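You operate a simulated robot arm through the tools that you are given. There is no shell and no other tool.

The job below is to be done with a simulated robot arm. You get a single attempt, and the scene is never put back.

TASK
Lift the taller bolt, close and pin the gate latch, drop the bolt.
Fine: at the middle posts of the long gate; the latch pin with the teal cap is parked in the pin hole of the middle post; leave the lower bolt down and the hinge pins alone.

It is judged by the outcome, as a careful person would: the job done as asked, and still so three seconds after it is handed in. It fails if anything else is knocked over, pushed out of place, dropped, spilled or broken. Lids that push on must go on centred and level and be pressed home; caps that screw on are set level and turned clockwise until they are tight.

THE ROBOT
A 7-joint arm with a two-finger parallel gripper, fixed in place. Base frame: the origin is at the foot of the arm, x ahead of it, y to its left, z up. Readings come in m, rad, newtons and seconds.
With the tool pointing down near the work surface it reaches from about 0.12 to 0.66 m from the base axis. Its first joint turns from -1.152 to 1.152 rad. Payload 2.4 kg.
The TCP is the grasp point between the finger pads, 0.03 m short of the fingertips. In the tool frame z runs along the fingers and y along their closing line. Largest opening 0.094 m; finger width 0.028, thickness 0.01; the body of the gripper, 0.05 by 0.096 m, starts 0.055 m behind the TCP.
Orientation is that of the tool frame in the base frame, as a unit quaternion [x, y, z, w]. With the fingers straight down and closing along the base's y, the tool's x points along the base's -x, its y along +y and its z along -z.

THE INTERFACE
- The arm moves only by the tool jog_arm. Its argument "moves" is a list of rows, each a list of 7 numbers: the shift along the tool's x, y, z in m, then the turn, a rotation vector about the tool's x, y, z in rad, then the finger opening in m, from 0 to 0.094. In form: [[dx, dy, dz, ax, ay, az, grip], ...]. A call has 1 to 20 rows; each row is the pose to reach, as a shift and turn from the pose commanded when the call began, along the tool's axes at that moment. Each row takes 0.2 s and may step no farther than 0.05 m and 0.15 rad from the row before; otherwise, or with a gripper value out of range, the whole call is refused. Where a pose cannot be reached the arm comes as near as it can. A force on the tool above 90 N (or 10 N above the force at the start of the call, whichever is more), or a blocked arm, ends the call early, and 0.2 s more pass. Each finger travels about 0.153 m/s and halts on what it meets, pressing with about 44 N; the grip force reading is that of the motor and also rises with nothing between the fingers. The clock runs only during rows and for 0.2 s after the last one: add rows that repeat a pose to give the fingers time. It gives the time, the measured TCP pose, the force on the tool (base axes), the opening and the grip force at its end, in the units of the frame above (readings bear some noise), with the torque about the TCP (base axes, N m) and any sound that the robot's microphone picked up.
- Cameras (640 x 400 px; columns grow to the right, rows downward): "scene" is fixed at [0.0541, 0.4915, 1.4466]; the picture's right is [-0.56, -0.83, 0.00], its down [-0.46, 0.31, -0.83] and it looks along [0.69, -0.46, -0.56] (base axes); focal length 263 px, centre (320, 200). "wrist" rides on the gripper at [0.076, 0.014, -0.102] in the tool frame; the picture's right is [-0.18, 0.98, 0.00], its down [-0.75, -0.14, -0.64] and it looks along [-0.63, -0.12, 0.77] (tool axes); focal length 243 px, centre (320, 200). There is no depth. A picture from a camera that has moved, and an enlarged one, comes with that camera's place and axes in the base frame and with its lens.
- capture(camera): a new picture of that camera. The clock stands still meanwhile.
- zoom(camera, box): a new picture of the part [left, top, right, bottom] of that camera's present view, enlarged. The clock stands still meanwhile.
- finish_job(): hands the job in; it is judged then, once.

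Places have to be worked out from the pictures, the camera data and where the tool is seen. Open the gripper and draw the arm clear of the work before you hand the job in, unless the task says otherwise.

The tools are called after "Call:" as name(argument=value, ...) on one line, values as JSON. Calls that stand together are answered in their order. jog_arm: Moves the arm, as the interface text tells. Its arguments: {"type":"object","properties":{"moves":{"type":"array","items":{"type":"array","items":{"type":"number"}}}},"required":["moves"]} The other tools are called the same way: capture (camera) takes a picture; zoom (camera, box) takes an enlarged picture of a part of a camera's view; finish_job () hands the job in.

At the start:

```text
time: 0.0
eef_pos: [0.4008, 0.0704, 1.2659]
ee_rot: [0.001, 1.0, 0.0, 0.0]
ft_force: [-1.1, -0.5, -0.2]
ft_torque: [-0.01, 0.03, -0.01]
width: 0.0939
gripper_force: 0.0
```

scene: 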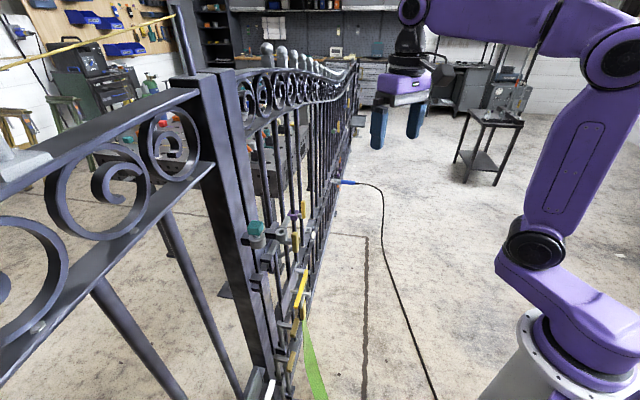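
wrist: 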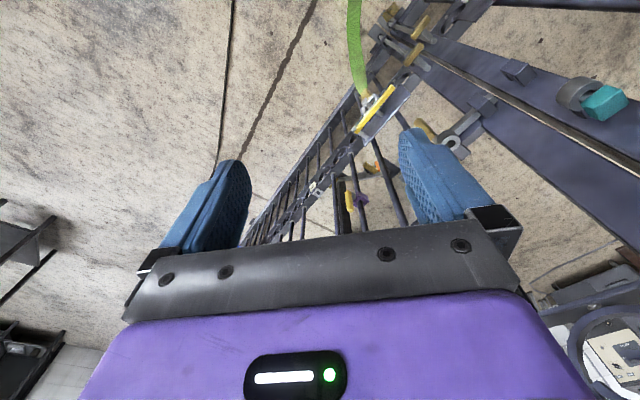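

I start by looking closer at the middle posts, where the teal-capped pin and the yellow-handled bolts are visible.

Call:
zoom(camera="scene", box=[220, 190, 360, 278])

Call:
zoom(camera="scene", box=[220, 260, 400, 400])

Call:
zoom(camera="wrist", box=[320, 0, 640, 200])

Call:
zoom(camera="scene", box=[160, 40, 400, 190])

```text
4.55 times, centred on (290, 234) of scene
camera zoom: at [0.0541, 0.4915, 1.4466], right [-0.56, -0.83, 0.0], down [-0.46, 0.31, -0.83], along [0.69, -0.46, -0.56], focal length 1196 px, centre (456, 46)
```

zoom: 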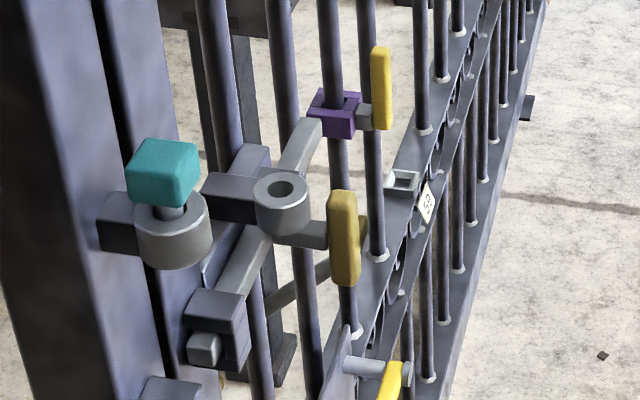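

```text
2.86 times, centred on (310, 330) of scene
camera zoom: at [0.0541, 0.4915, 1.4466], right [-0.56, -0.83, 0.0], down [-0.46, 0.31, -0.83], along [0.69, -0.46, -0.56], focal length 752 px, centre (349, -171)
```

zoom: 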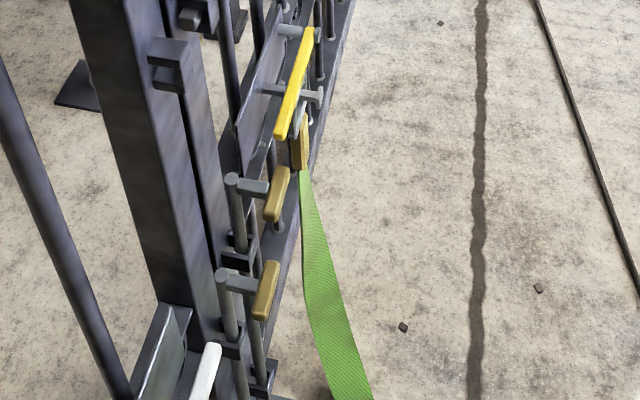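

```text
2.00 times, centred on (480, 100) of wrist
camera zoom: at [0.3253, 0.0849, 1.3691], right [0.18, 0.98, 0.0], down [0.75, -0.14, 0.64], along [0.63, -0.12, -0.77], focal length 485 px, centre (0, 400)
```

zoom: 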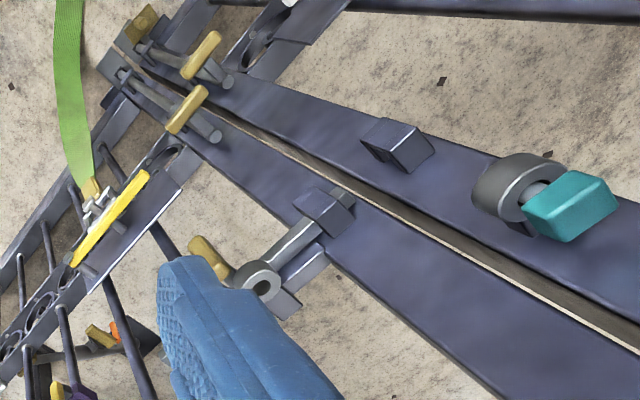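

```text
2.67 times, centred on (280, 115) of scene
camera zoom: at [0.0541, 0.4915, 1.4466], right [-0.56, -0.83, 0.0], down [-0.46, 0.31, -0.83], along [0.69, -0.46, -0.56], focal length 702 px, centre (427, 427)
```

zoom: 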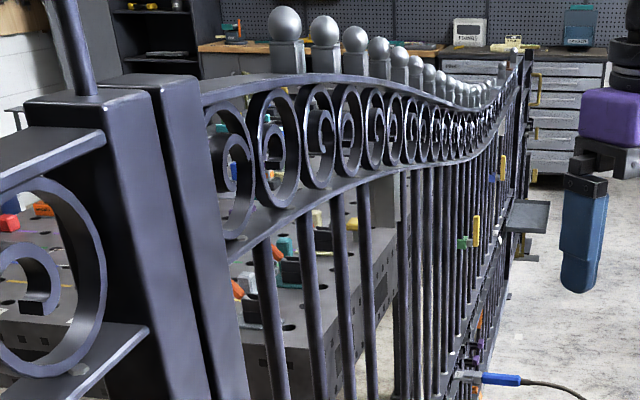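

The latch appears to be near (0.55, 0.29, 0.98) and the teal pin near (0.47, 0.37, 1.10), with the gate running diagonally. I back off a bit and yaw the tool so the wrist camera faces the gate.

Call:
jog_arm(moves=[[0.024, 0.006, 0, 0, 0, -0.13, 0.094], [0.048, 0.012, 0, 0, 0, -0.26, 0.094], [0.072, 0.018, 0, 0, 0, -0.39, 0.094], [0.096, 0.024, 0, 0, 0, -0.52, 0.094], [0.12, 0.03, 0, 0, 0, -0.65, 0.094], [0.12, 0.03, 0, 0, 0, -0.65, 0.094]])

Call:
capture(camera="wrist")

Call:
capture(camera="scene")

```text
time: 1.4
eef_pos: [0.2808, 0.099, 1.265]
ee_rot: [-0.32, 0.947, 0.001, 0.0]
ft_force: [0.3, 0.6, 0.4]
ft_torque: [-0.02, 0.0, 0.02]
width: 0.0941
gripper_force: 0.0
```

```text
taken
camera wrist: at [0.2118, 0.0656, 1.3688], right [-0.45, 0.89, 0.0], down [0.69, 0.35, 0.64], along [0.57, 0.29, -0.77], focal length 243 px, centre (320, 200)
```

wrist: 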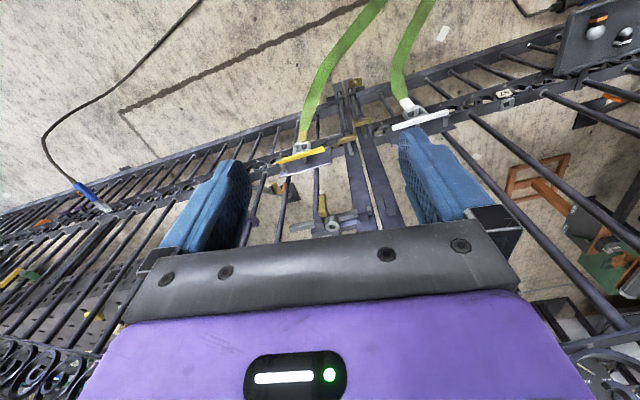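

```text
taken
```

scene: 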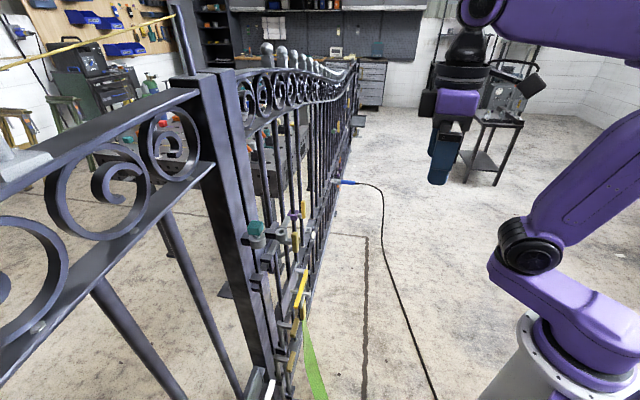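

The camera looks too steeply down. I tilt the tool toward the gate and lower it to get a more level view of the latch.

Call:
jog_arm(moves=[[0, 0, 0.025, 0, -0.13, 0, 0.094], [0, 0, 0.05, 0, -0.26, 0, 0.094], [0, 0, 0.075, 0, -0.39, 0, 0.094], [0, 0, 0.1, 0, -0.52, 0, 0.094], [0, 0, 0.1, 0, -0.52, 0, 0.094]])

Call:
capture(camera="wrist")

Call:
zoom(camera="wrist", box=[200, 100, 440, 250])

```text
time: 2.6
eef_pos: [0.2816, 0.1001, 1.1679]
ee_rot: [-0.309, 0.916, 0.082, 0.244]
ft_force: [0.0, -0.2, 0.0]
ft_torque: [-0.02, 0.03, 0.04]
width: 0.0942
gripper_force: 0.0
```

```text
taken
camera wrist: at [0.1802, 0.0408, 1.2178], right [-0.47, 0.88, 0.09], down [0.35, 0.09, 0.93], along [0.81, 0.47, -0.35], focal length 243 px, centre (320, 200)
```

wrist: 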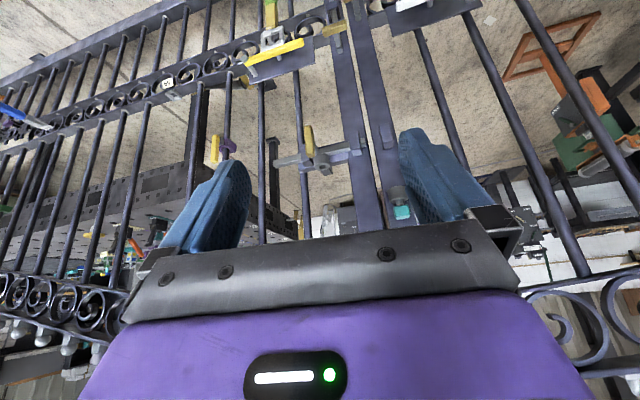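

```text
2.67 times, centred on (320, 175) of wrist
camera zoom: at [0.1802, 0.0408, 1.2178], right [-0.47, 0.88, 0.09], down [0.35, 0.09, 0.93], along [0.81, 0.47, -0.35], focal length 647 px, centre (320, 267)
```

zoom: 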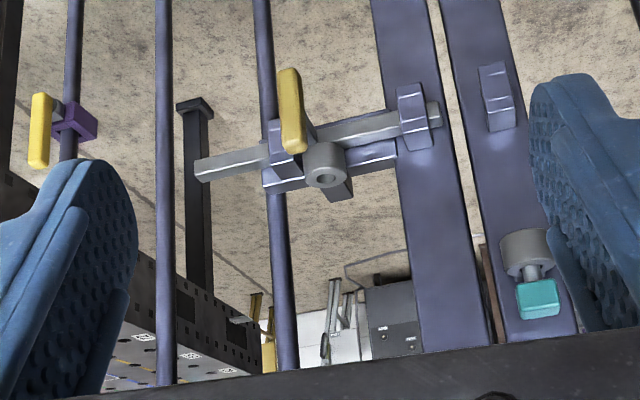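

The image is inverted (image down is base up). The latch bar, fixed pin ring, the handle, keeper on the left post and the teal pin are visible. Now I zoom on the drop bolts near the bottom of the posts, and other parts.

Call:
zoom(camera="wrist", box=[230, 0, 430, 125])

Call:
zoom(camera="scene", box=[250, 320, 340, 400])

Call:
zoom(camera="scene", box=[240, 215, 330, 275])

Call:
zoom(camera="scene", box=[250, 265, 330, 325])

```text
3.20 times, centred on (330, 62) of wrist
camera zoom: at [0.1802, 0.0408, 1.2178], right [-0.47, 0.88, 0.09], down [0.35, 0.09, 0.93], along [0.81, 0.47, -0.35], focal length 776 px, centre (288, 640)
```

zoom: 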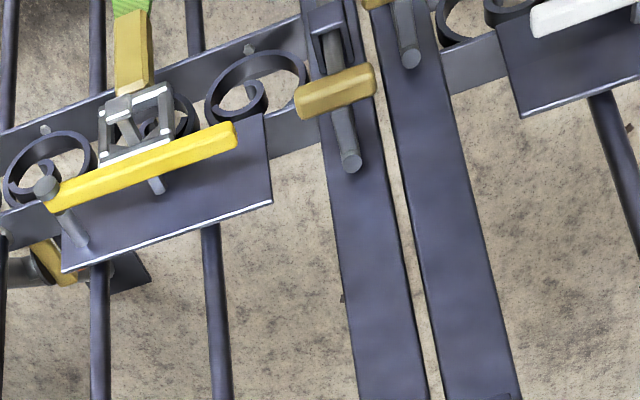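

```text
5.00 times, centred on (295, 360) of scene
camera zoom: at [0.0541, 0.4915, 1.4466], right [-0.56, -0.83, 0.0], down [-0.46, 0.31, -0.83], along [0.69, -0.46, -0.56], focal length 1315 px, centre (445, -600)
```

zoom: 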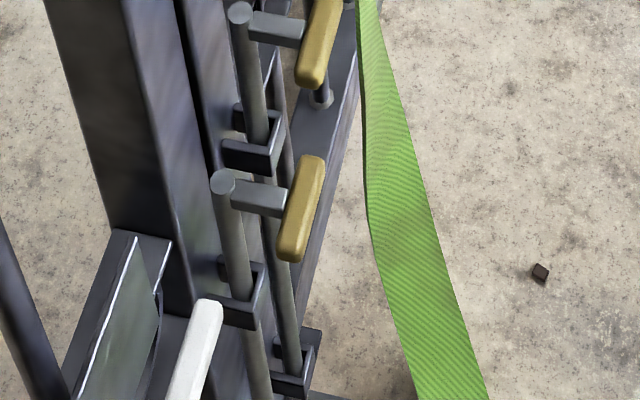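

```text
6.67 times, centred on (285, 245) of scene
camera zoom: at [0.0541, 0.4915, 1.4466], right [-0.56, -0.83, 0.0], down [-0.46, 0.31, -0.83], along [0.69, -0.46, -0.56], focal length 1754 px, centre (553, -100)
```

zoom: 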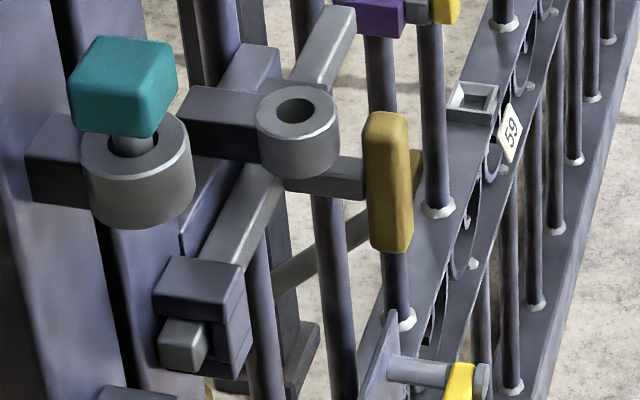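

```text
6.67 times, centred on (290, 295) of scene
camera zoom: at [0.0541, 0.4915, 1.4466], right [-0.56, -0.83, 0.0], down [-0.46, 0.31, -0.83], along [0.69, -0.46, -0.56], focal length 1754 px, centre (520, -433)
```

zoom: 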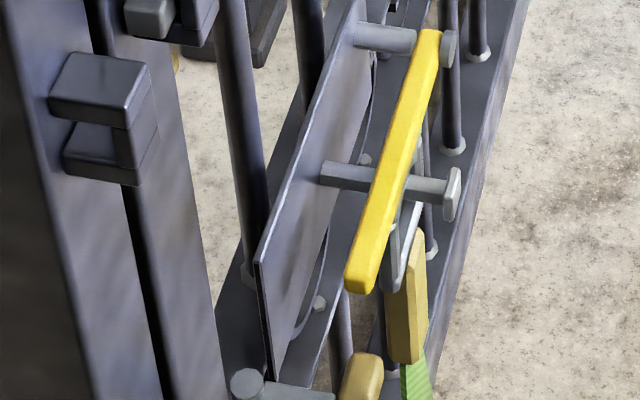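

Two drop bolts: A (right post, handle ~z 0.64, taller) and B (left post, ~z 0.57, lower). I lower the camera, staying well back from the gate, to look at the bolts squarely.

Call:
jog_arm(moves=[[0.022, 0, 0.039, 0, 0, 0, 0.094], [0.045, 0, 0.078, 0, 0, 0, 0.094], [0.067, 0, 0.117, 0, 0, 0, 0.094], [0.09, 0, 0.156, 0, 0, 0, 0.094], [0.112, 0, 0.195, 0, 0, 0, 0.094], [0.134, 0, 0.234, 0, 0, 0, 0.094], [0.134, 0, 0.234, 0, 0, 0, 0.094]])

Call:
capture(camera="wrist")

Call:
zoom(camera="wrist", box=[240, 70, 440, 195])

Call:
zoom(camera="wrist", box=[220, 0, 440, 120])

```text
time: 4.2
eef_pos: [0.3004, 0.1033, 0.9157]
ee_rot: [-0.308, 0.917, 0.066, 0.243]
ft_force: [-0.2, 0.7, -0.4]
ft_torque: [0.03, -0.01, 0.03]
width: 0.0939
gripper_force: 0.0
out of reach, approached as far as the arm can: row 1, 4, 5, 6, 7
```

```text
taken
camera wrist: at [0.1985, 0.0485, 0.9689], right [-0.46, 0.89, 0.06], down [0.34, 0.12, 0.93], along [0.82, 0.45, -0.36], focal length 243 px, centre (320, 200)
```

wrist: 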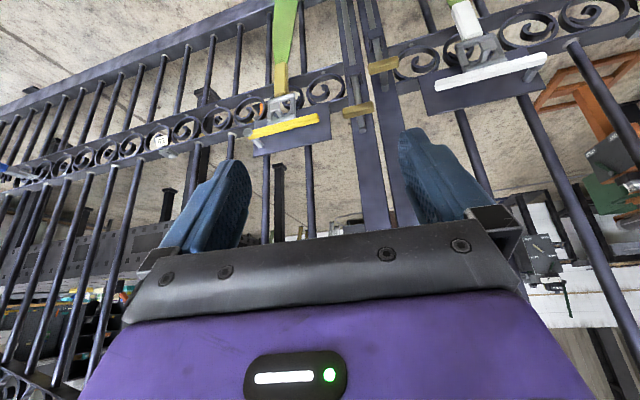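

```text
3.20 times, centred on (340, 132) of wrist
camera zoom: at [0.1985, 0.0485, 0.9689], right [-0.46, 0.89, 0.06], down [0.34, 0.12, 0.93], along [0.82, 0.45, -0.36], focal length 776 px, centre (256, 416)
```

zoom: 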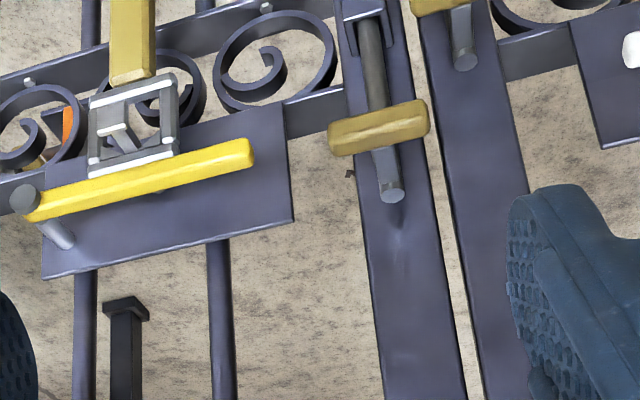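

```text
2.91 times, centred on (330, 60) of wrist
camera zoom: at [0.1985, 0.0485, 0.9689], right [-0.46, 0.89, 0.06], down [0.34, 0.12, 0.93], along [0.82, 0.45, -0.36], focal length 706 px, centre (291, 607)
```

zoom: 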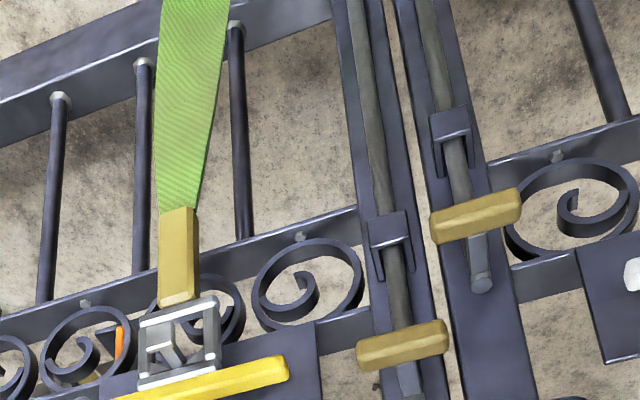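

Triangulation gives a consistent layout: the gate runs at 45° (s=(x−y)/√2 along it, p=(x+y)/√2 depth): bolt A handle s≈0.131, p≈0.555, z≈0.64 (bar ~6 cm wide); bolt B s≈0.067, z≈0.567; latch handle s≈0.2185, p≈0.564, z≈0.93. I move to a pre-grasp in front of/above bolt A, with the closing line parallel to the gate.

Call:
jog_arm(moves=[[-0.0193, 0.0038, 0.0299, -0.011, 0, -0.0195, 0.094], [-0.0386, 0.0076, 0.0597, -0.022, 0, -0.039, 0.094], [-0.0579, 0.0113, 0.0896, -0.033, 0, -0.0585, 0.094], [-0.0772, 0.0151, 0.1195, -0.045, 0, -0.078, 0.094], [-0.0965, 0.0189, 0.1493, -0.056, 0, -0.0975, 0.094], [-0.1158, 0.0227, 0.1792, -0.067, 0, -0.117, 0.094], [-0.1158, 0.0227, 0.1792, -0.067, 0, -0.117, 0.094]])

Call:
capture(camera="wrist")

Call:
capture(camera="scene")

```text
time: 5.8
eef_pos: [0.4348, 0.2464, 0.8212]
ee_rot: [-0.37, 0.894, 0.093, 0.235]
ft_force: [-1.2, 2.2, -0.5]
ft_torque: [-0.13, -0.07, -0.07]
width: 0.0941
gripper_force: 0.1
out of reach, approached as far as the arm can: row 1, 2, 3, 4, 5, 6, 7
```

```text
taken
camera wrist: at [0.3426, 0.1759, 0.873], right [-0.58, 0.81, 0.08], down [0.34, 0.15, 0.93], along [0.74, 0.57, -0.36], focal length 243 px, centre (320, 200)
```

wrist: 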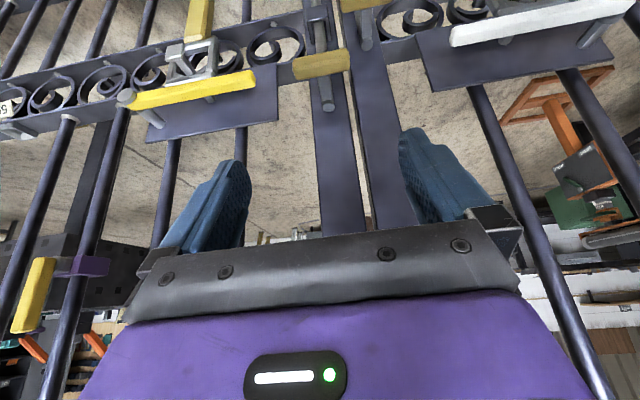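

```text
taken
```

scene: 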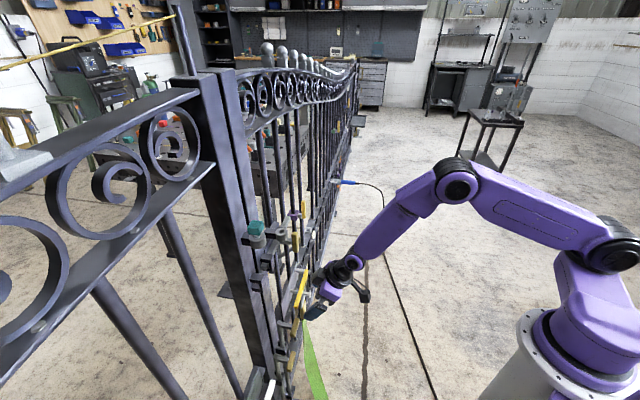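

Reached s≈0.133, p≈0.482, z≈0.821 with closing line parallel to the gate. I zoom on bolt A's handle to refine its position.

Call:
zoom(camera="wrist", box=[240, 0, 400, 100])

Call:
zoom(camera="scene", box=[255, 300, 335, 400])

```text
4.00 times, centred on (320, 50) of wrist
camera zoom: at [0.3426, 0.1759, 0.873], right [-0.58, 0.81, 0.08], down [0.34, 0.15, 0.93], along [0.74, 0.57, -0.36], focal length 970 px, centre (320, 800)
```

zoom: 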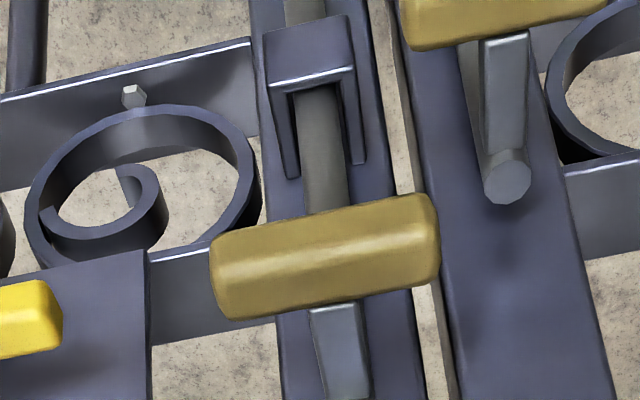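

```text
4.00 times, centred on (295, 350) of scene
camera zoom: at [0.0538, 0.4919, 1.4466], right [-0.56, -0.83, 0.0], down [-0.46, 0.31, -0.83], along [0.69, -0.46, -0.56], focal length 1052 px, centre (420, -400)
```

zoom: 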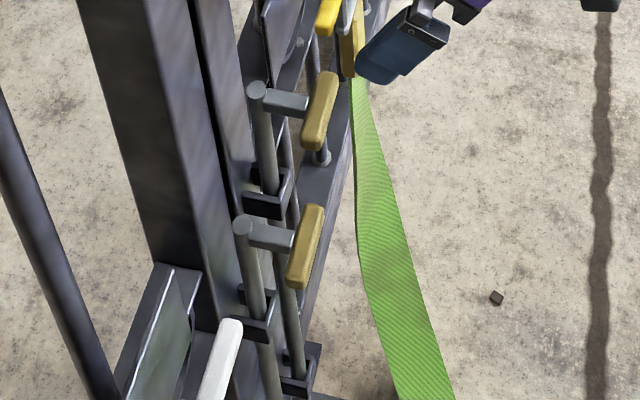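

Refined: bolt A handle centre s≈0.129, p≈0.556, z≈0.647, ~0.062 wide. I approach along the tool axis most of the way, then check.

Call:
jog_arm(moves=[[0.0035, 0.001, 0.031, 0, 0, 0, 0.094], [0.007, 0.002, 0.062, 0, 0, 0, 0.094], [0.0105, 0.003, 0.093, 0, 0, 0, 0.094], [0.014, 0.004, 0.125, 0, 0, 0, 0.094], [0.014, 0.004, 0.125, 0, 0, 0, 0.094]])

Call:
capture(camera="wrist")

Call:
zoom(camera="scene", box=[255, 270, 395, 370])

```text
time: 7.0
eef_pos: [0.4702, 0.2745, 0.7036]
ee_rot: [-0.37, 0.893, 0.098, 0.238]
ft_force: [0.5, 0.4, 0.7]
ft_torque: [0.01, 0.02, -0.02]
width: 0.094
gripper_force: 0.0
out of reach, approached as far as the arm can: row 1, 2
```

```text
taken
camera wrist: at [0.3784, 0.2039, 0.7552], right [-0.58, 0.81, 0.09], down [0.34, 0.14, 0.93], along [0.74, 0.57, -0.35], focal length 243 px, centre (320, 200)
```

wrist: 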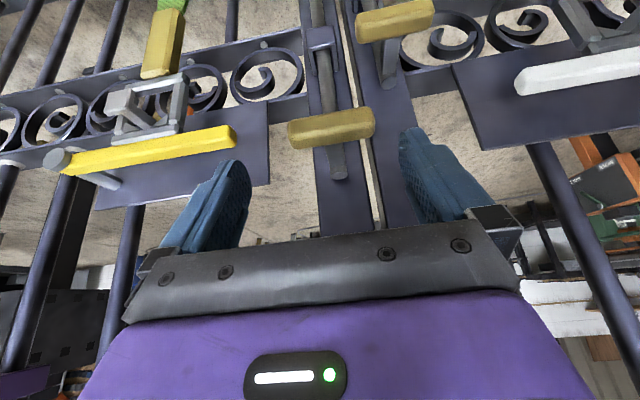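

```text
4.00 times, centred on (325, 320) of scene
camera zoom: at [0.0541, 0.4915, 1.4466], right [-0.56, -0.83, 0.0], down [-0.46, 0.31, -0.83], along [0.69, -0.46, -0.56], focal length 1052 px, centre (300, -280)
```

zoom: 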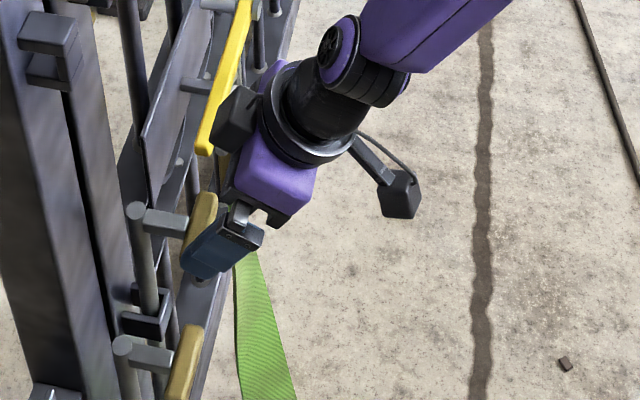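

The handle lies in line: needed shift from here ≈ (0.002, 0.009, 0.063) in tool axes. I centre laterally and move in with open fingers.

Call:
jog_arm(moves=[[0.001, 0.0094, 0.01, 0, 0, 0, 0.094], [0.0015, 0.0094, 0.03, 0, 0, 0, 0.094], [0.002, 0.0094, 0.048, 0, 0, 0, 0.094], [0.0024, 0.0094, 0.0628, 0, 0, 0, 0.094], [0.0024, 0.0094, 0.0628, 0, 0, 0, 0.094]])

Call:
capture(camera="wrist")

Call:
zoom(camera="scene", box=[255, 270, 395, 370])

```text
time: 8.2
eef_pos: [0.4853, 0.3013, 0.6483]
ee_rot: [-0.37, 0.893, 0.099, 0.238]
ft_force: [0.0, -0.3, 0.5]
ft_torque: [0.0, 0.01, -0.03]
width: 0.094
gripper_force: 0.0
```

```text
taken
camera wrist: at [0.3919, 0.2309, 0.7002], right [-0.58, 0.81, 0.09], down [0.34, 0.14, 0.93], along [0.74, 0.57, -0.35], focal length 243 px, centre (320, 200)
```

wrist: 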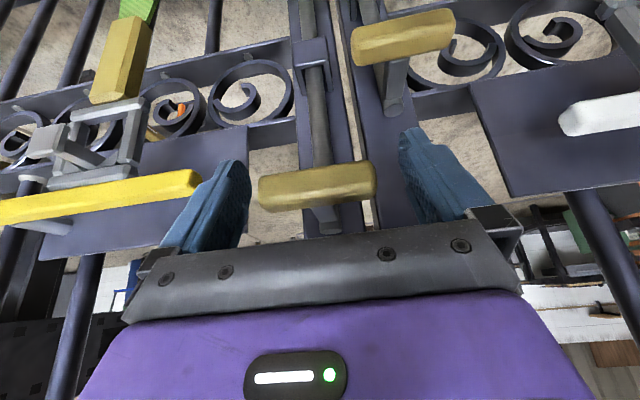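

```text
4.00 times, centred on (325, 320) of scene
camera zoom: at [0.0541, 0.4915, 1.4466], right [-0.56, -0.83, 0.0], down [-0.46, 0.31, -0.83], along [0.69, -0.46, -0.56], focal length 1052 px, centre (300, -280)
```

zoom: 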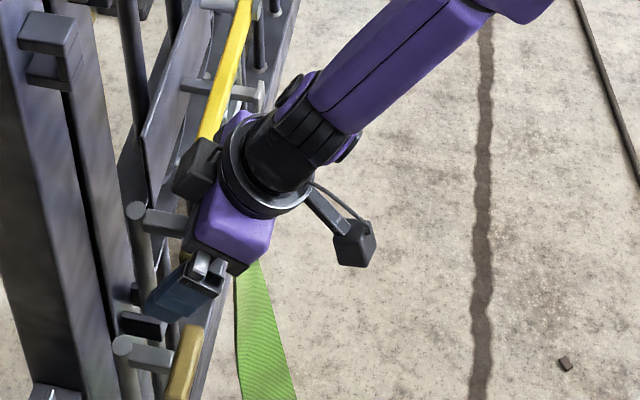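

The handle is centred between the fingers at the TCP. I close on its ends.

Call:
jog_arm(moves=[[0, 0, 0, 0, 0, 0, 0.075], [0, 0, 0, 0, 0, 0, 0.055], [0, 0, 0, 0, 0, 0, 0.05], [0, 0, 0, 0, 0, 0, 0.05]])

Call:
capture(camera="wrist")

```text
time: 9.2
eef_pos: [0.4848, 0.3014, 0.6486]
ee_rot: [-0.369, 0.893, 0.097, 0.238]
ft_force: [8.3, 0.3, -6.6]
ft_torque: [0.25, -0.22, 0.27]
width: 0.0642
gripper_force: 44.7
```

```text
taken
camera wrist: at [0.3924, 0.2303, 0.7003], right [-0.58, 0.81, 0.09], down [0.34, 0.14, 0.93], along [0.74, 0.57, -0.35], focal length 243 px, centre (320, 200)
```

wrist: 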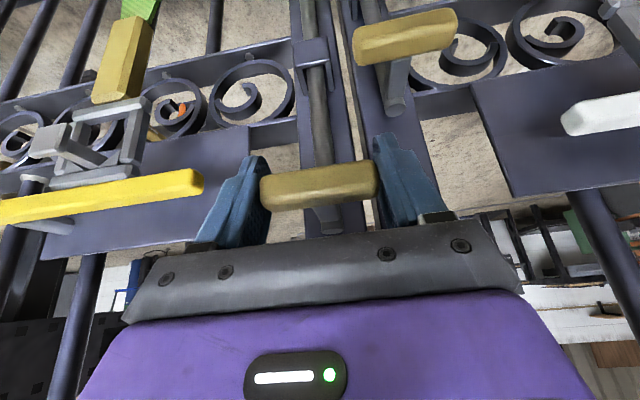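

Gripped at width 0.064. I lift straight up slowly by 3 cm and read the forces.

Call:
jog_arm(moves=[[-0.005, 0, -0.0087, 0, 0, 0, 0.05], [-0.01, 0, -0.0174, 0, 0, 0, 0.05], [-0.0149, 0, -0.0261, 0, 0, 0, 0.05], [-0.0149, 0, -0.0261, 0, 0, 0, 0.05]])

Call:
capture(camera="wrist")

```text
time: 10.2
eef_pos: [0.4846, 0.3011, 0.6774]
ee_rot: [-0.369, 0.893, 0.098, 0.237]
ft_force: [15.8, -0.5, -11.2]
ft_torque: [-0.3, 0.14, 0.18]
width: 0.0643
gripper_force: 45.4
```

```text
taken
camera wrist: at [0.3924, 0.2303, 0.7299], right [-0.58, 0.81, 0.09], down [0.34, 0.14, 0.93], along [0.74, 0.57, -0.35], focal length 243 px, centre (320, 200)
```

wrist: 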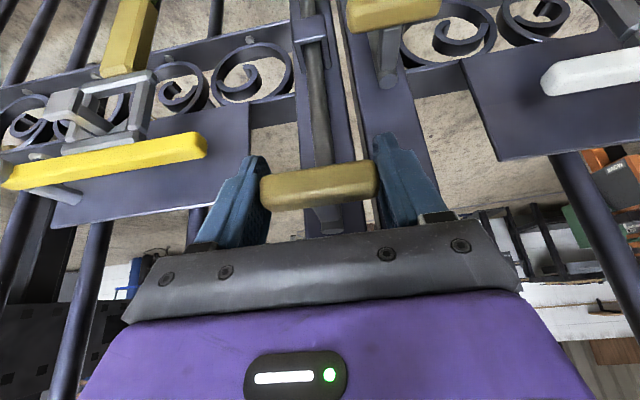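

The bolt slides up under ~5–10 N. I keep lifting and watch for a stop or a click.

Call:
jog_arm(moves=[[-0.005, 0, -0.0087, 0, 0, 0, 0.05], [-0.01, 0, -0.0174, 0, 0, 0, 0.05], [-0.0149, 0, -0.0261, 0, 0, 0, 0.05], [-0.0149, 0, -0.0261, 0, 0, 0, 0.05]])

Call:
capture(camera="wrist")

Call:
zoom(camera="scene", box=[245, 270, 365, 400])

```text
time: 11.2
eef_pos: [0.4856, 0.3019, 0.7095]
ee_rot: [-0.368, 0.893, 0.098, 0.238]
ft_force: [9.5, -10.6, 0.7]
ft_torque: [-0.51, 0.48, 0.06]
width: 0.0642
gripper_force: 44.9
```

```text
taken
camera wrist: at [0.3923, 0.2303, 0.7606], right [-0.58, 0.81, 0.09], down [0.34, 0.14, 0.93], along [0.74, 0.57, -0.35], focal length 243 px, centre (320, 200)
```

wrist: 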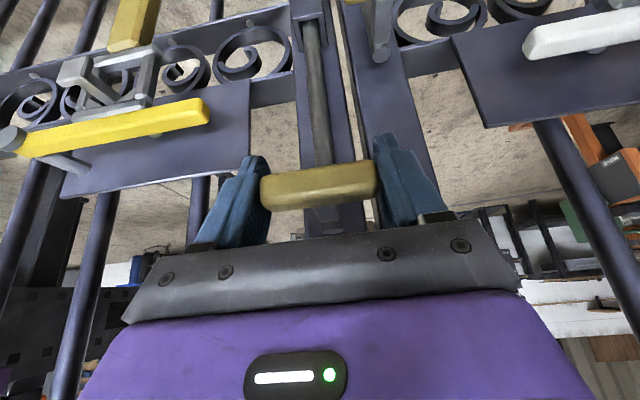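

```text
3.08 times, centred on (305, 335) of scene
camera zoom: at [0.0543, 0.4913, 1.4467], right [-0.56, -0.83, 0.0], down [-0.46, 0.31, -0.83], along [0.69, -0.46, -0.56], focal length 809 px, centre (366, -215)
```

zoom: 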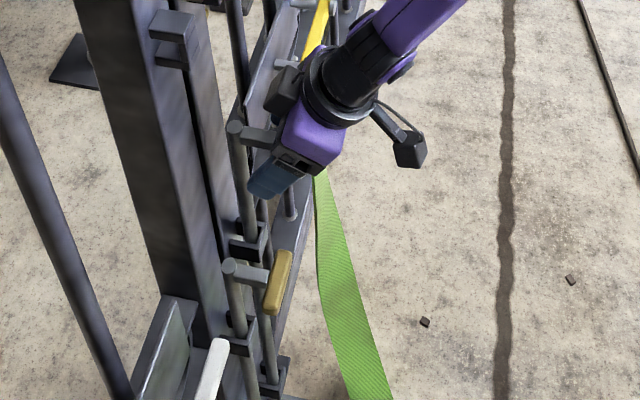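

Lifted 6 cm so far, vertical load now about zero. I continue in small steps to find its upper stop.

Call:
jog_arm(moves=[[-0.0025, 0, -0.0043, 0, 0, 0, 0.05], [-0.005, 0, -0.0087, 0, 0, 0, 0.05], [-0.0075, 0, -0.013, 0, 0, 0, 0.05], [-0.0075, 0, -0.013, 0, 0, 0, 0.05]])

Call:
capture(camera="wrist")

```text
time: 12.2
eef_pos: [0.485, 0.301, 0.7215]
ee_rot: [-0.369, 0.894, 0.097, 0.235]
ft_force: [22.1, -2.7, -33.1]
ft_torque: [0.46, -0.23, 0.23]
width: 0.0645
gripper_force: 45.2
```

```text
taken
camera wrist: at [0.3916, 0.2296, 0.7732], right [-0.58, 0.81, 0.09], down [0.34, 0.14, 0.93], along [0.74, 0.57, -0.36], focal length 243 px, centre (320, 200)
```

wrist: 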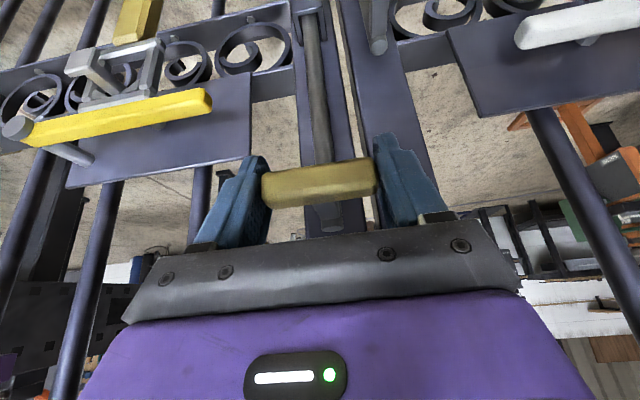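

The upper stop is met at ~7.2 cm lift (fz −33 N). I ease off 3 mm and open slightly to see whether the bolt stays up by itself.

Call:
jog_arm(moves=[[0.0018, 0, 0.003, 0, 0, 0, 0.05], [0.0018, 0, 0.003, 0, 0, 0, 0.05], [0.0018, 0, 0.003, 0, 0, 0, 0.072], [0.0018, 0, 0.003, 0, 0, 0, 0.072]])

Call:
capture(camera="wrist")

```text
time: 13.2
eef_pos: [0.4839, 0.3049, 0.7199]
ee_rot: [-0.371, 0.892, 0.1, 0.238]
ft_force: [0.1, 0.1, 0.8]
ft_torque: [-0.02, 0.01, 0.0]
width: 0.0718
gripper_force: 0.0
```

```text
taken
camera wrist: at [0.391, 0.233, 0.7718], right [-0.58, 0.81, 0.09], down [0.34, 0.14, 0.93], along [0.74, 0.58, -0.35], focal length 243 px, centre (320, 200)
```

wrist: 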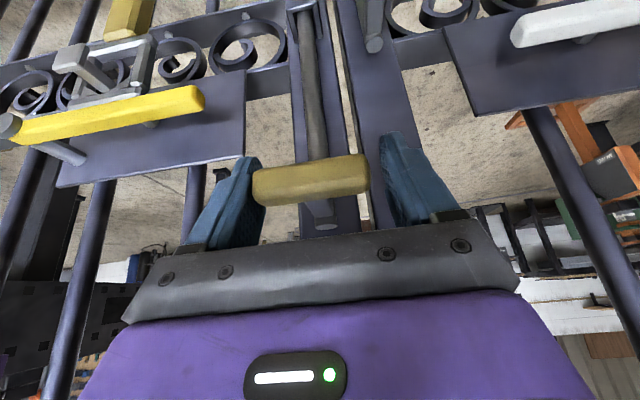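

The bolt stays up by itself. I open fully and retreat along the tool axis, then verify.

Call:
jog_arm(moves=[[0, -0.004, 0, 0, 0, 0, 0.094], [0, -0.004, -0.03, 0, 0, 0, 0.094], [0, -0.004, -0.065, 0, 0, 0, 0.094], [0, -0.004, -0.1, 0, 0, 0, 0.094], [0, -0.004, -0.14, 0, 0, 0, 0.094], [0, -0.004, -0.14, 0, 0, 0, 0.094]])

Call:
capture(camera="wrist")

Call:
zoom(camera="scene", box=[245, 270, 365, 400])

```text
time: 14.6
eef_pos: [0.4374, 0.2512, 0.8415]
ee_rot: [-0.37, 0.893, 0.099, 0.237]
ft_force: [0.9, 0.6, -1.0]
ft_torque: [-0.02, 0.01, -0.01]
width: 0.0937
gripper_force: 0.0
```

```text
taken
camera wrist: at [0.3447, 0.179, 0.8931], right [-0.58, 0.81, 0.09], down [0.34, 0.14, 0.93], along [0.74, 0.57, -0.35], focal length 243 px, centre (320, 200)
```

wrist: 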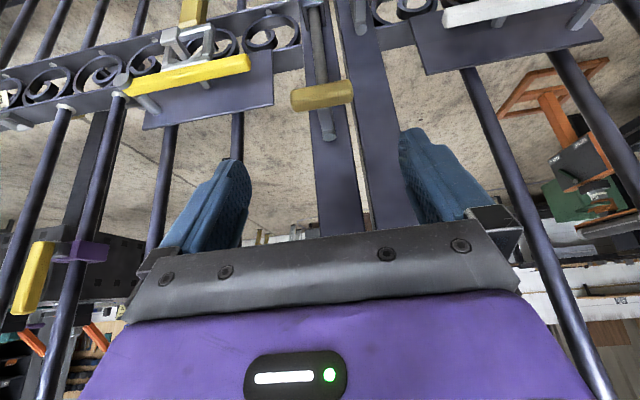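

```text
3.08 times, centred on (305, 335) of scene
camera zoom: at [0.0541, 0.4915, 1.4466], right [-0.56, -0.83, 0.0], down [-0.46, 0.31, -0.83], along [0.69, -0.46, -0.56], focal length 809 px, centre (366, -215)
```

zoom: 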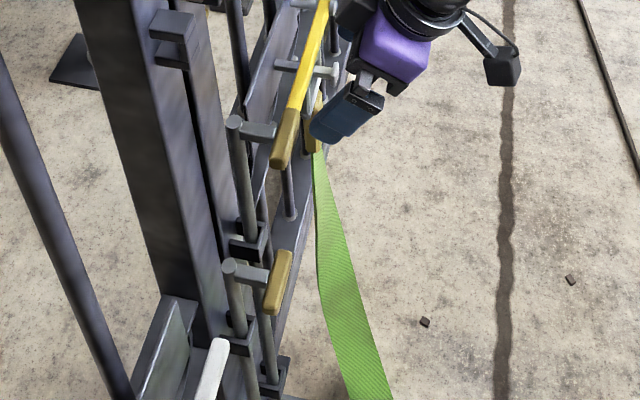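

Bolt A stays up (z≈0.72). Now I go up and to the right for a close view of the latch handle and ring.

Call:
jog_arm(moves=[[-0.0079, -0.0145, -0.034, 0, 0, 0, 0.094], [-0.0158, -0.029, -0.068, 0, 0, 0, 0.094], [-0.0237, -0.0435, -0.102, 0, 0, 0, 0.094], [-0.0316, -0.058, -0.136, 0, 0, 0, 0.094], [-0.0395, -0.0725, -0.17, 0, 0, 0, 0.094], [-0.0474, -0.087, -0.2036, 0, 0, 0, 0.094], [-0.0474, -0.087, -0.2036, 0, 0, 0, 0.094]])

Call:
capture(camera="wrist")

Call:
zoom(camera="wrist", box=[240, 60, 440, 185])

Call:
zoom(camera="scene", box=[230, 210, 350, 290])

```text
time: 16.2
eef_pos: [0.4556, 0.1463, 1.0421]
ee_rot: [-0.37, 0.893, 0.099, 0.237]
ft_force: [-1.2, 0.5, 0.3]
ft_torque: [0.0, 0.01, 0.03]
width: 0.0941
gripper_force: 0.1
```

```text
taken
camera wrist: at [0.3634, 0.0755, 1.0933], right [-0.58, 0.81, 0.09], down [0.34, 0.14, 0.93], along [0.74, 0.57, -0.35], focal length 243 px, centre (320, 200)
```

wrist: 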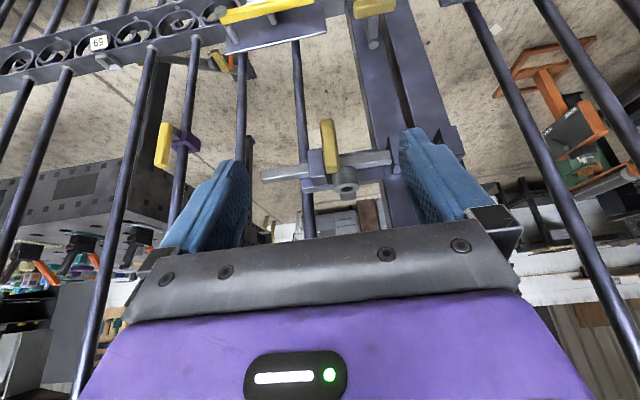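

```text
3.20 times, centred on (340, 122) of wrist
camera zoom: at [0.3634, 0.0755, 1.0933], right [-0.58, 0.81, 0.09], down [0.34, 0.14, 0.93], along [0.74, 0.57, -0.35], focal length 776 px, centre (256, 448)
```

zoom: 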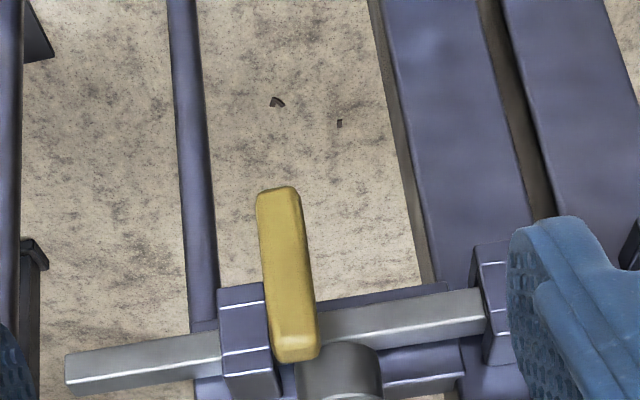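

```text
5.00 times, centred on (290, 250) of scene
camera zoom: at [0.0541, 0.4915, 1.4466], right [-0.56, -0.83, 0.0], down [-0.46, 0.31, -0.83], along [0.69, -0.46, -0.56], focal length 1315 px, centre (470, -50)
```

zoom: 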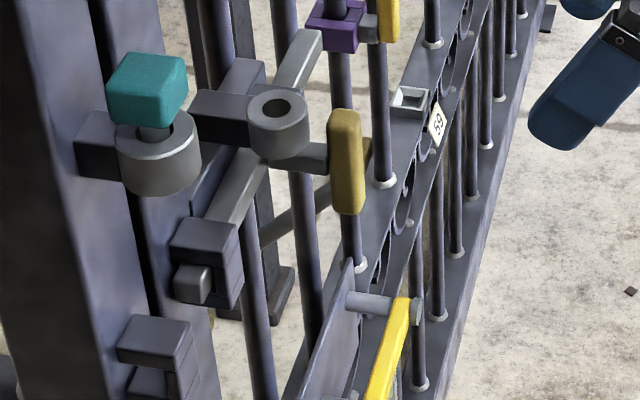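

Latch handle centre: s≈0.218, p≈0.564, z≈0.929 (vertical, ~0.062 tall); ring hole s≈0.207, p≈0.598, top z≈0.973. I approach the handle's lower half with a moderate opening, stopping short to check.

Call:
jog_arm(moves=[[-0.0095, 0.0007, 0.032, 0, 0, 0, 0.08], [-0.019, 0.0007, 0.064, 0, 0, 0, 0.065], [-0.0285, 0.0007, 0.096, 0, 0, 0, 0.055], [-0.038, 0.0007, 0.128, 0, 0, 0, 0.05], [-0.038, 0.0007, 0.128, 0, 0, 0, 0.05]])

Call:
capture(camera="wrist")

Call:
zoom(camera="scene", box=[230, 210, 350, 290])

```text
time: 17.4
eef_pos: [0.5248, 0.2149, 0.9476]
ee_rot: [-0.37, 0.893, 0.098, 0.237]
ft_force: [-0.5, 0.1, -0.7]
ft_torque: [-0.03, 0.04, 0.0]
width: 0.0497
gripper_force: 0.2
```

```text
taken
camera wrist: at [0.4315, 0.1445, 1.0006], right [-0.58, 0.81, 0.09], down [0.34, 0.14, 0.93], along [0.74, 0.57, -0.35], focal length 243 px, centre (320, 200)
```

wrist: 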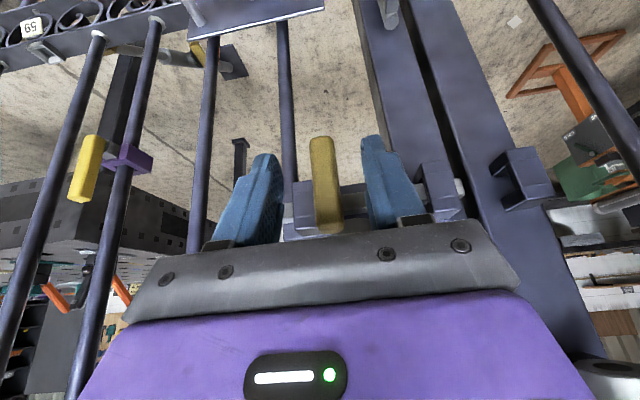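

```text
5.00 times, centred on (290, 250) of scene
camera zoom: at [0.0541, 0.4915, 1.4466], right [-0.56, -0.83, 0.0], down [-0.46, 0.31, -0.83], along [0.69, -0.46, -0.56], focal length 1315 px, centre (470, -50)
```

zoom: 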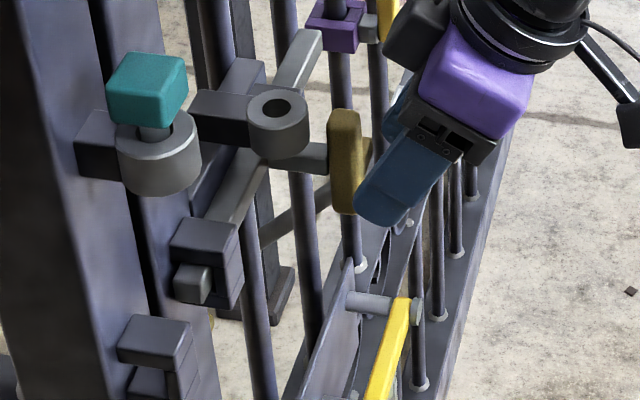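

The handle is centred between the fingers. I move in the rest and close on it.

Call:
jog_arm(moves=[[-0.0054, 0.0005, 0.0168, 0, 0, 0, 0.05], [-0.0108, 0.001, 0.0335, 0, 0, 0, 0.05], [-0.0162, 0.001, 0.0503, 0, 0, 0, 0.05], [-0.0162, 0.001, 0.0503, 0, 0, 0, 0.05]])

Call:
capture(camera="wrist")

Call:
zoom(camera="scene", box=[230, 210, 350, 290])

```text
time: 18.4
eef_pos: [0.551, 0.244, 0.9137]
ee_rot: [-0.369, 0.893, 0.098, 0.238]
ft_force: [0.7, 0.2, -0.6]
ft_torque: [0.0, -0.01, -0.01]
width: 0.0502
gripper_force: 0.1
```

```text
taken
camera wrist: at [0.4584, 0.1727, 0.9652], right [-0.58, 0.81, 0.09], down [0.34, 0.14, 0.93], along [0.74, 0.57, -0.35], focal length 243 px, centre (320, 200)
```

wrist: 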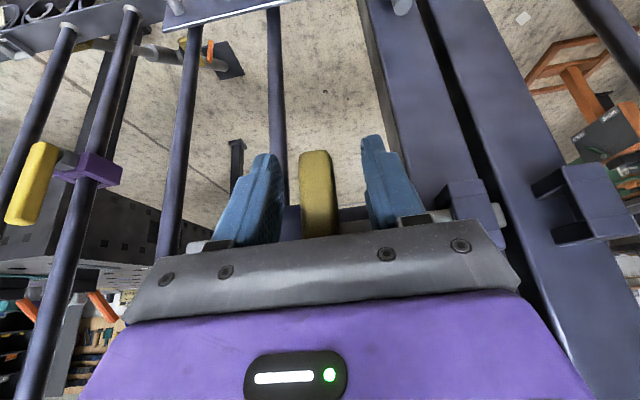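

```text
5.00 times, centred on (290, 250) of scene
camera zoom: at [0.0541, 0.4915, 1.4466], right [-0.56, -0.83, 0.0], down [-0.46, 0.31, -0.83], along [0.69, -0.46, -0.56], focal length 1315 px, centre (470, -50)
```

zoom: 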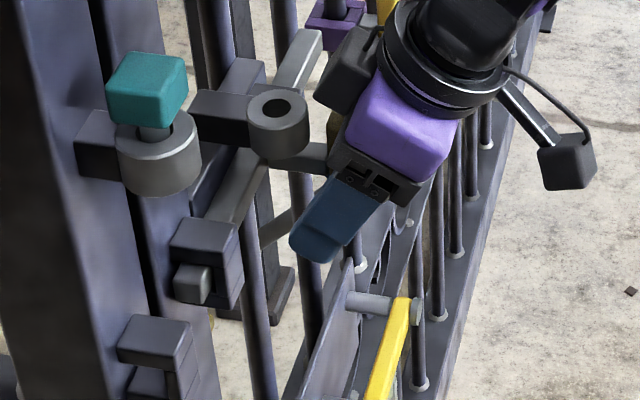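

The handle sits between the pads and clearances to the ring look fine. I close on the handle.

Call:
jog_arm(moves=[[0, 0, 0, 0, 0, 0, 0.03], [0, 0, 0, 0, 0, 0, 0.01], [0, 0, 0, 0, 0, 0, 0.005], [0, 0, 0, 0, 0, 0, 0.005]])

Call:
capture(camera="wrist")

```text
time: 19.4
eef_pos: [0.5506, 0.2447, 0.9128]
ee_rot: [-0.37, 0.893, 0.098, 0.237]
ft_force: [3.3, 0.6, -3.2]
ft_torque: [0.08, -0.16, 0.01]
width: 0.0221
gripper_force: 44.9
```

```text
taken
camera wrist: at [0.4584, 0.1726, 0.9653], right [-0.58, 0.81, 0.09], down [0.34, 0.14, 0.93], along [0.74, 0.57, -0.35], focal length 243 px, centre (320, 200)
```

wrist: 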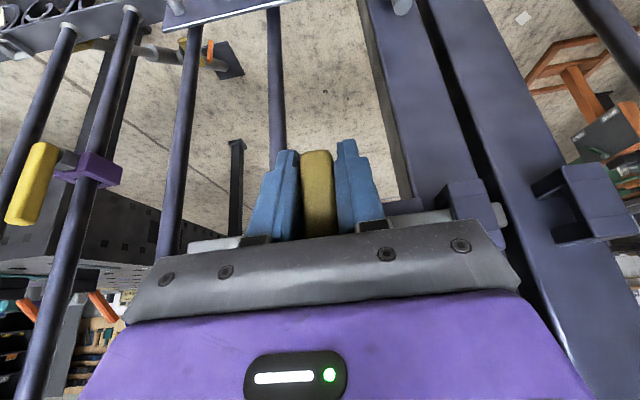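

Handle gripped (0.022 wide). I slide it along the gate toward the left post by 2 cm and read forces.

Call:
jog_arm(moves=[[0, 0.007, 0, 0, 0, 0, 0.005], [0, 0.014, 0, 0, 0, 0, 0.005], [0, 0.02, 0, 0, 0, 0, 0.005], [0, 0.02, 0, 0, 0, 0, 0.005]])

Call:
zoom(camera="scene", box=[230, 210, 350, 290])

```text
time: 20.4
eef_pos: [0.5369, 0.2576, 0.9137]
ee_rot: [-0.37, 0.893, 0.099, 0.238]
ft_force: [5.1, 0.7, -7.6]
ft_torque: [0.47, -0.57, -0.14]
width: 0.0222
gripper_force: 44.7
```

```text
5.00 times, centred on (290, 250) of scene
camera zoom: at [0.0543, 0.4916, 1.4466], right [-0.56, -0.83, 0.0], down [-0.46, 0.31, -0.83], along [0.69, -0.46, -0.56], focal length 1315 px, centre (470, -50)
```

zoom: 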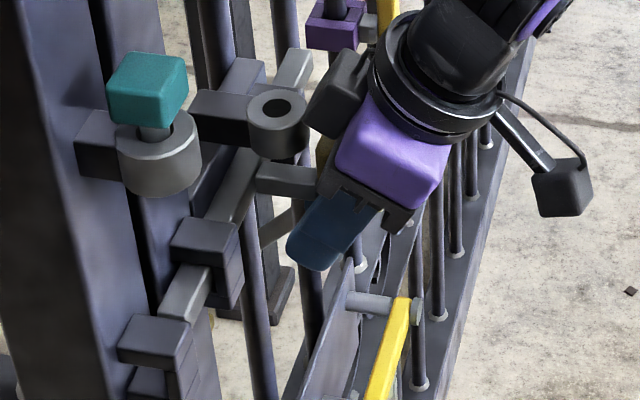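

The bar slides freely and its end is reaching the keeper on the left post. I continue.

Call:
jog_arm(moves=[[0, 0.007, 0, 0, 0, 0, 0.005], [0, 0.014, 0, 0, 0, 0, 0.005], [0, 0.02, 0, 0, 0, 0, 0.005], [0, 0.02, 0, 0, 0, 0, 0.005]])

Call:
zoom(camera="scene", box=[230, 210, 350, 290])

Call:
capture(camera="wrist")

```text
time: 21.4
eef_pos: [0.5234, 0.272, 0.9139]
ee_rot: [-0.37, 0.893, 0.099, 0.237]
ft_force: [3.6, -2.0, -5.5]
ft_torque: [0.24, -0.4, -0.09]
width: 0.0222
gripper_force: 45.2
```

```text
5.00 times, centred on (290, 250) of scene
camera zoom: at [0.0543, 0.4915, 1.4466], right [-0.56, -0.83, 0.0], down [-0.46, 0.31, -0.83], along [0.69, -0.46, -0.56], focal length 1315 px, centre (470, -50)
```

zoom: 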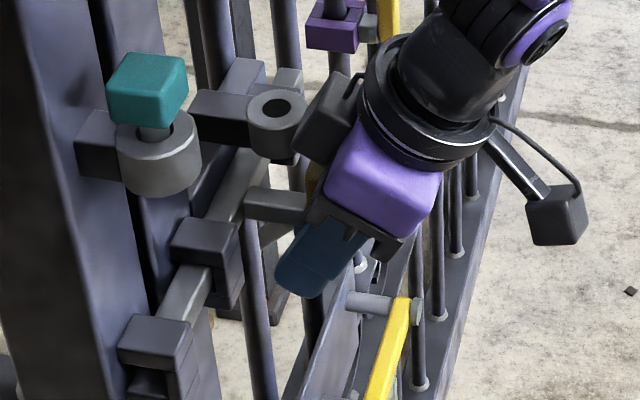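

```text
taken
camera wrist: at [0.4304, 0.2005, 0.9654], right [-0.58, 0.81, 0.09], down [0.34, 0.14, 0.93], along [0.74, 0.57, -0.35], focal length 243 px, centre (320, 200)
```

wrist: 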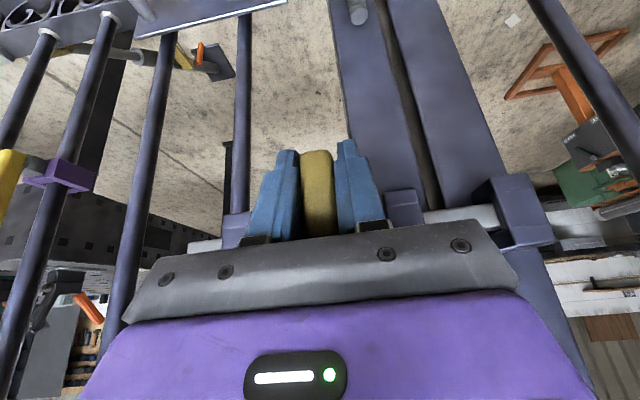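

The bar is entering the keeper with low force. I continue further toward its stop.

Call:
jog_arm(moves=[[0, 0.005, 0, 0, 0, 0, 0.005], [0, 0.01, 0, 0, 0, 0, 0.005], [0, 0.015, 0, 0, 0, 0, 0.005], [0, 0.02, 0, 0, 0, 0, 0.005], [0, 0.02, 0, 0, 0, 0, 0.005]])

Call:
zoom(camera="scene", box=[230, 210, 350, 290])

Call:
capture(camera="wrist")

```text
time: 22.6
eef_pos: [0.5099, 0.2858, 0.9123]
ee_rot: [-0.369, 0.893, 0.098, 0.237]
ft_force: [3.4, -3.8, -6.1]
ft_torque: [0.98, -0.89, 0.14]
width: 0.0222
gripper_force: 45.0
```

```text
5.00 times, centred on (290, 250) of scene
camera zoom: at [0.0543, 0.4914, 1.4466], right [-0.56, -0.83, 0.0], down [-0.46, 0.31, -0.83], along [0.69, -0.46, -0.56], focal length 1315 px, centre (470, -50)
```

zoom: 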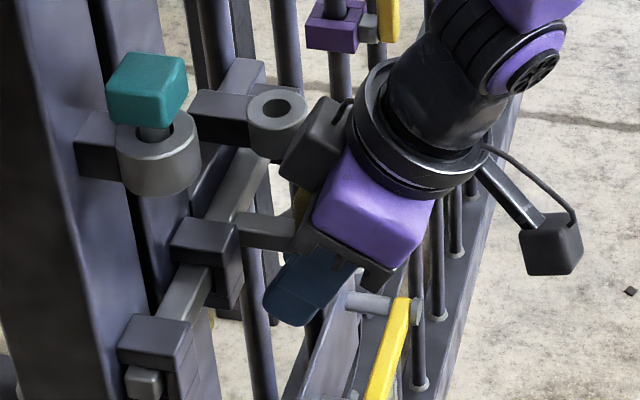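

```text
taken
camera wrist: at [0.4164, 0.2145, 0.9653], right [-0.58, 0.81, 0.09], down [0.34, 0.14, 0.93], along [0.74, 0.57, -0.35], focal length 243 px, centre (320, 200)
```

wrist: 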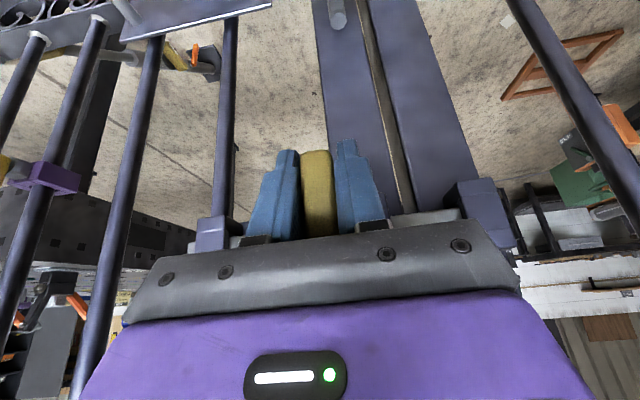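

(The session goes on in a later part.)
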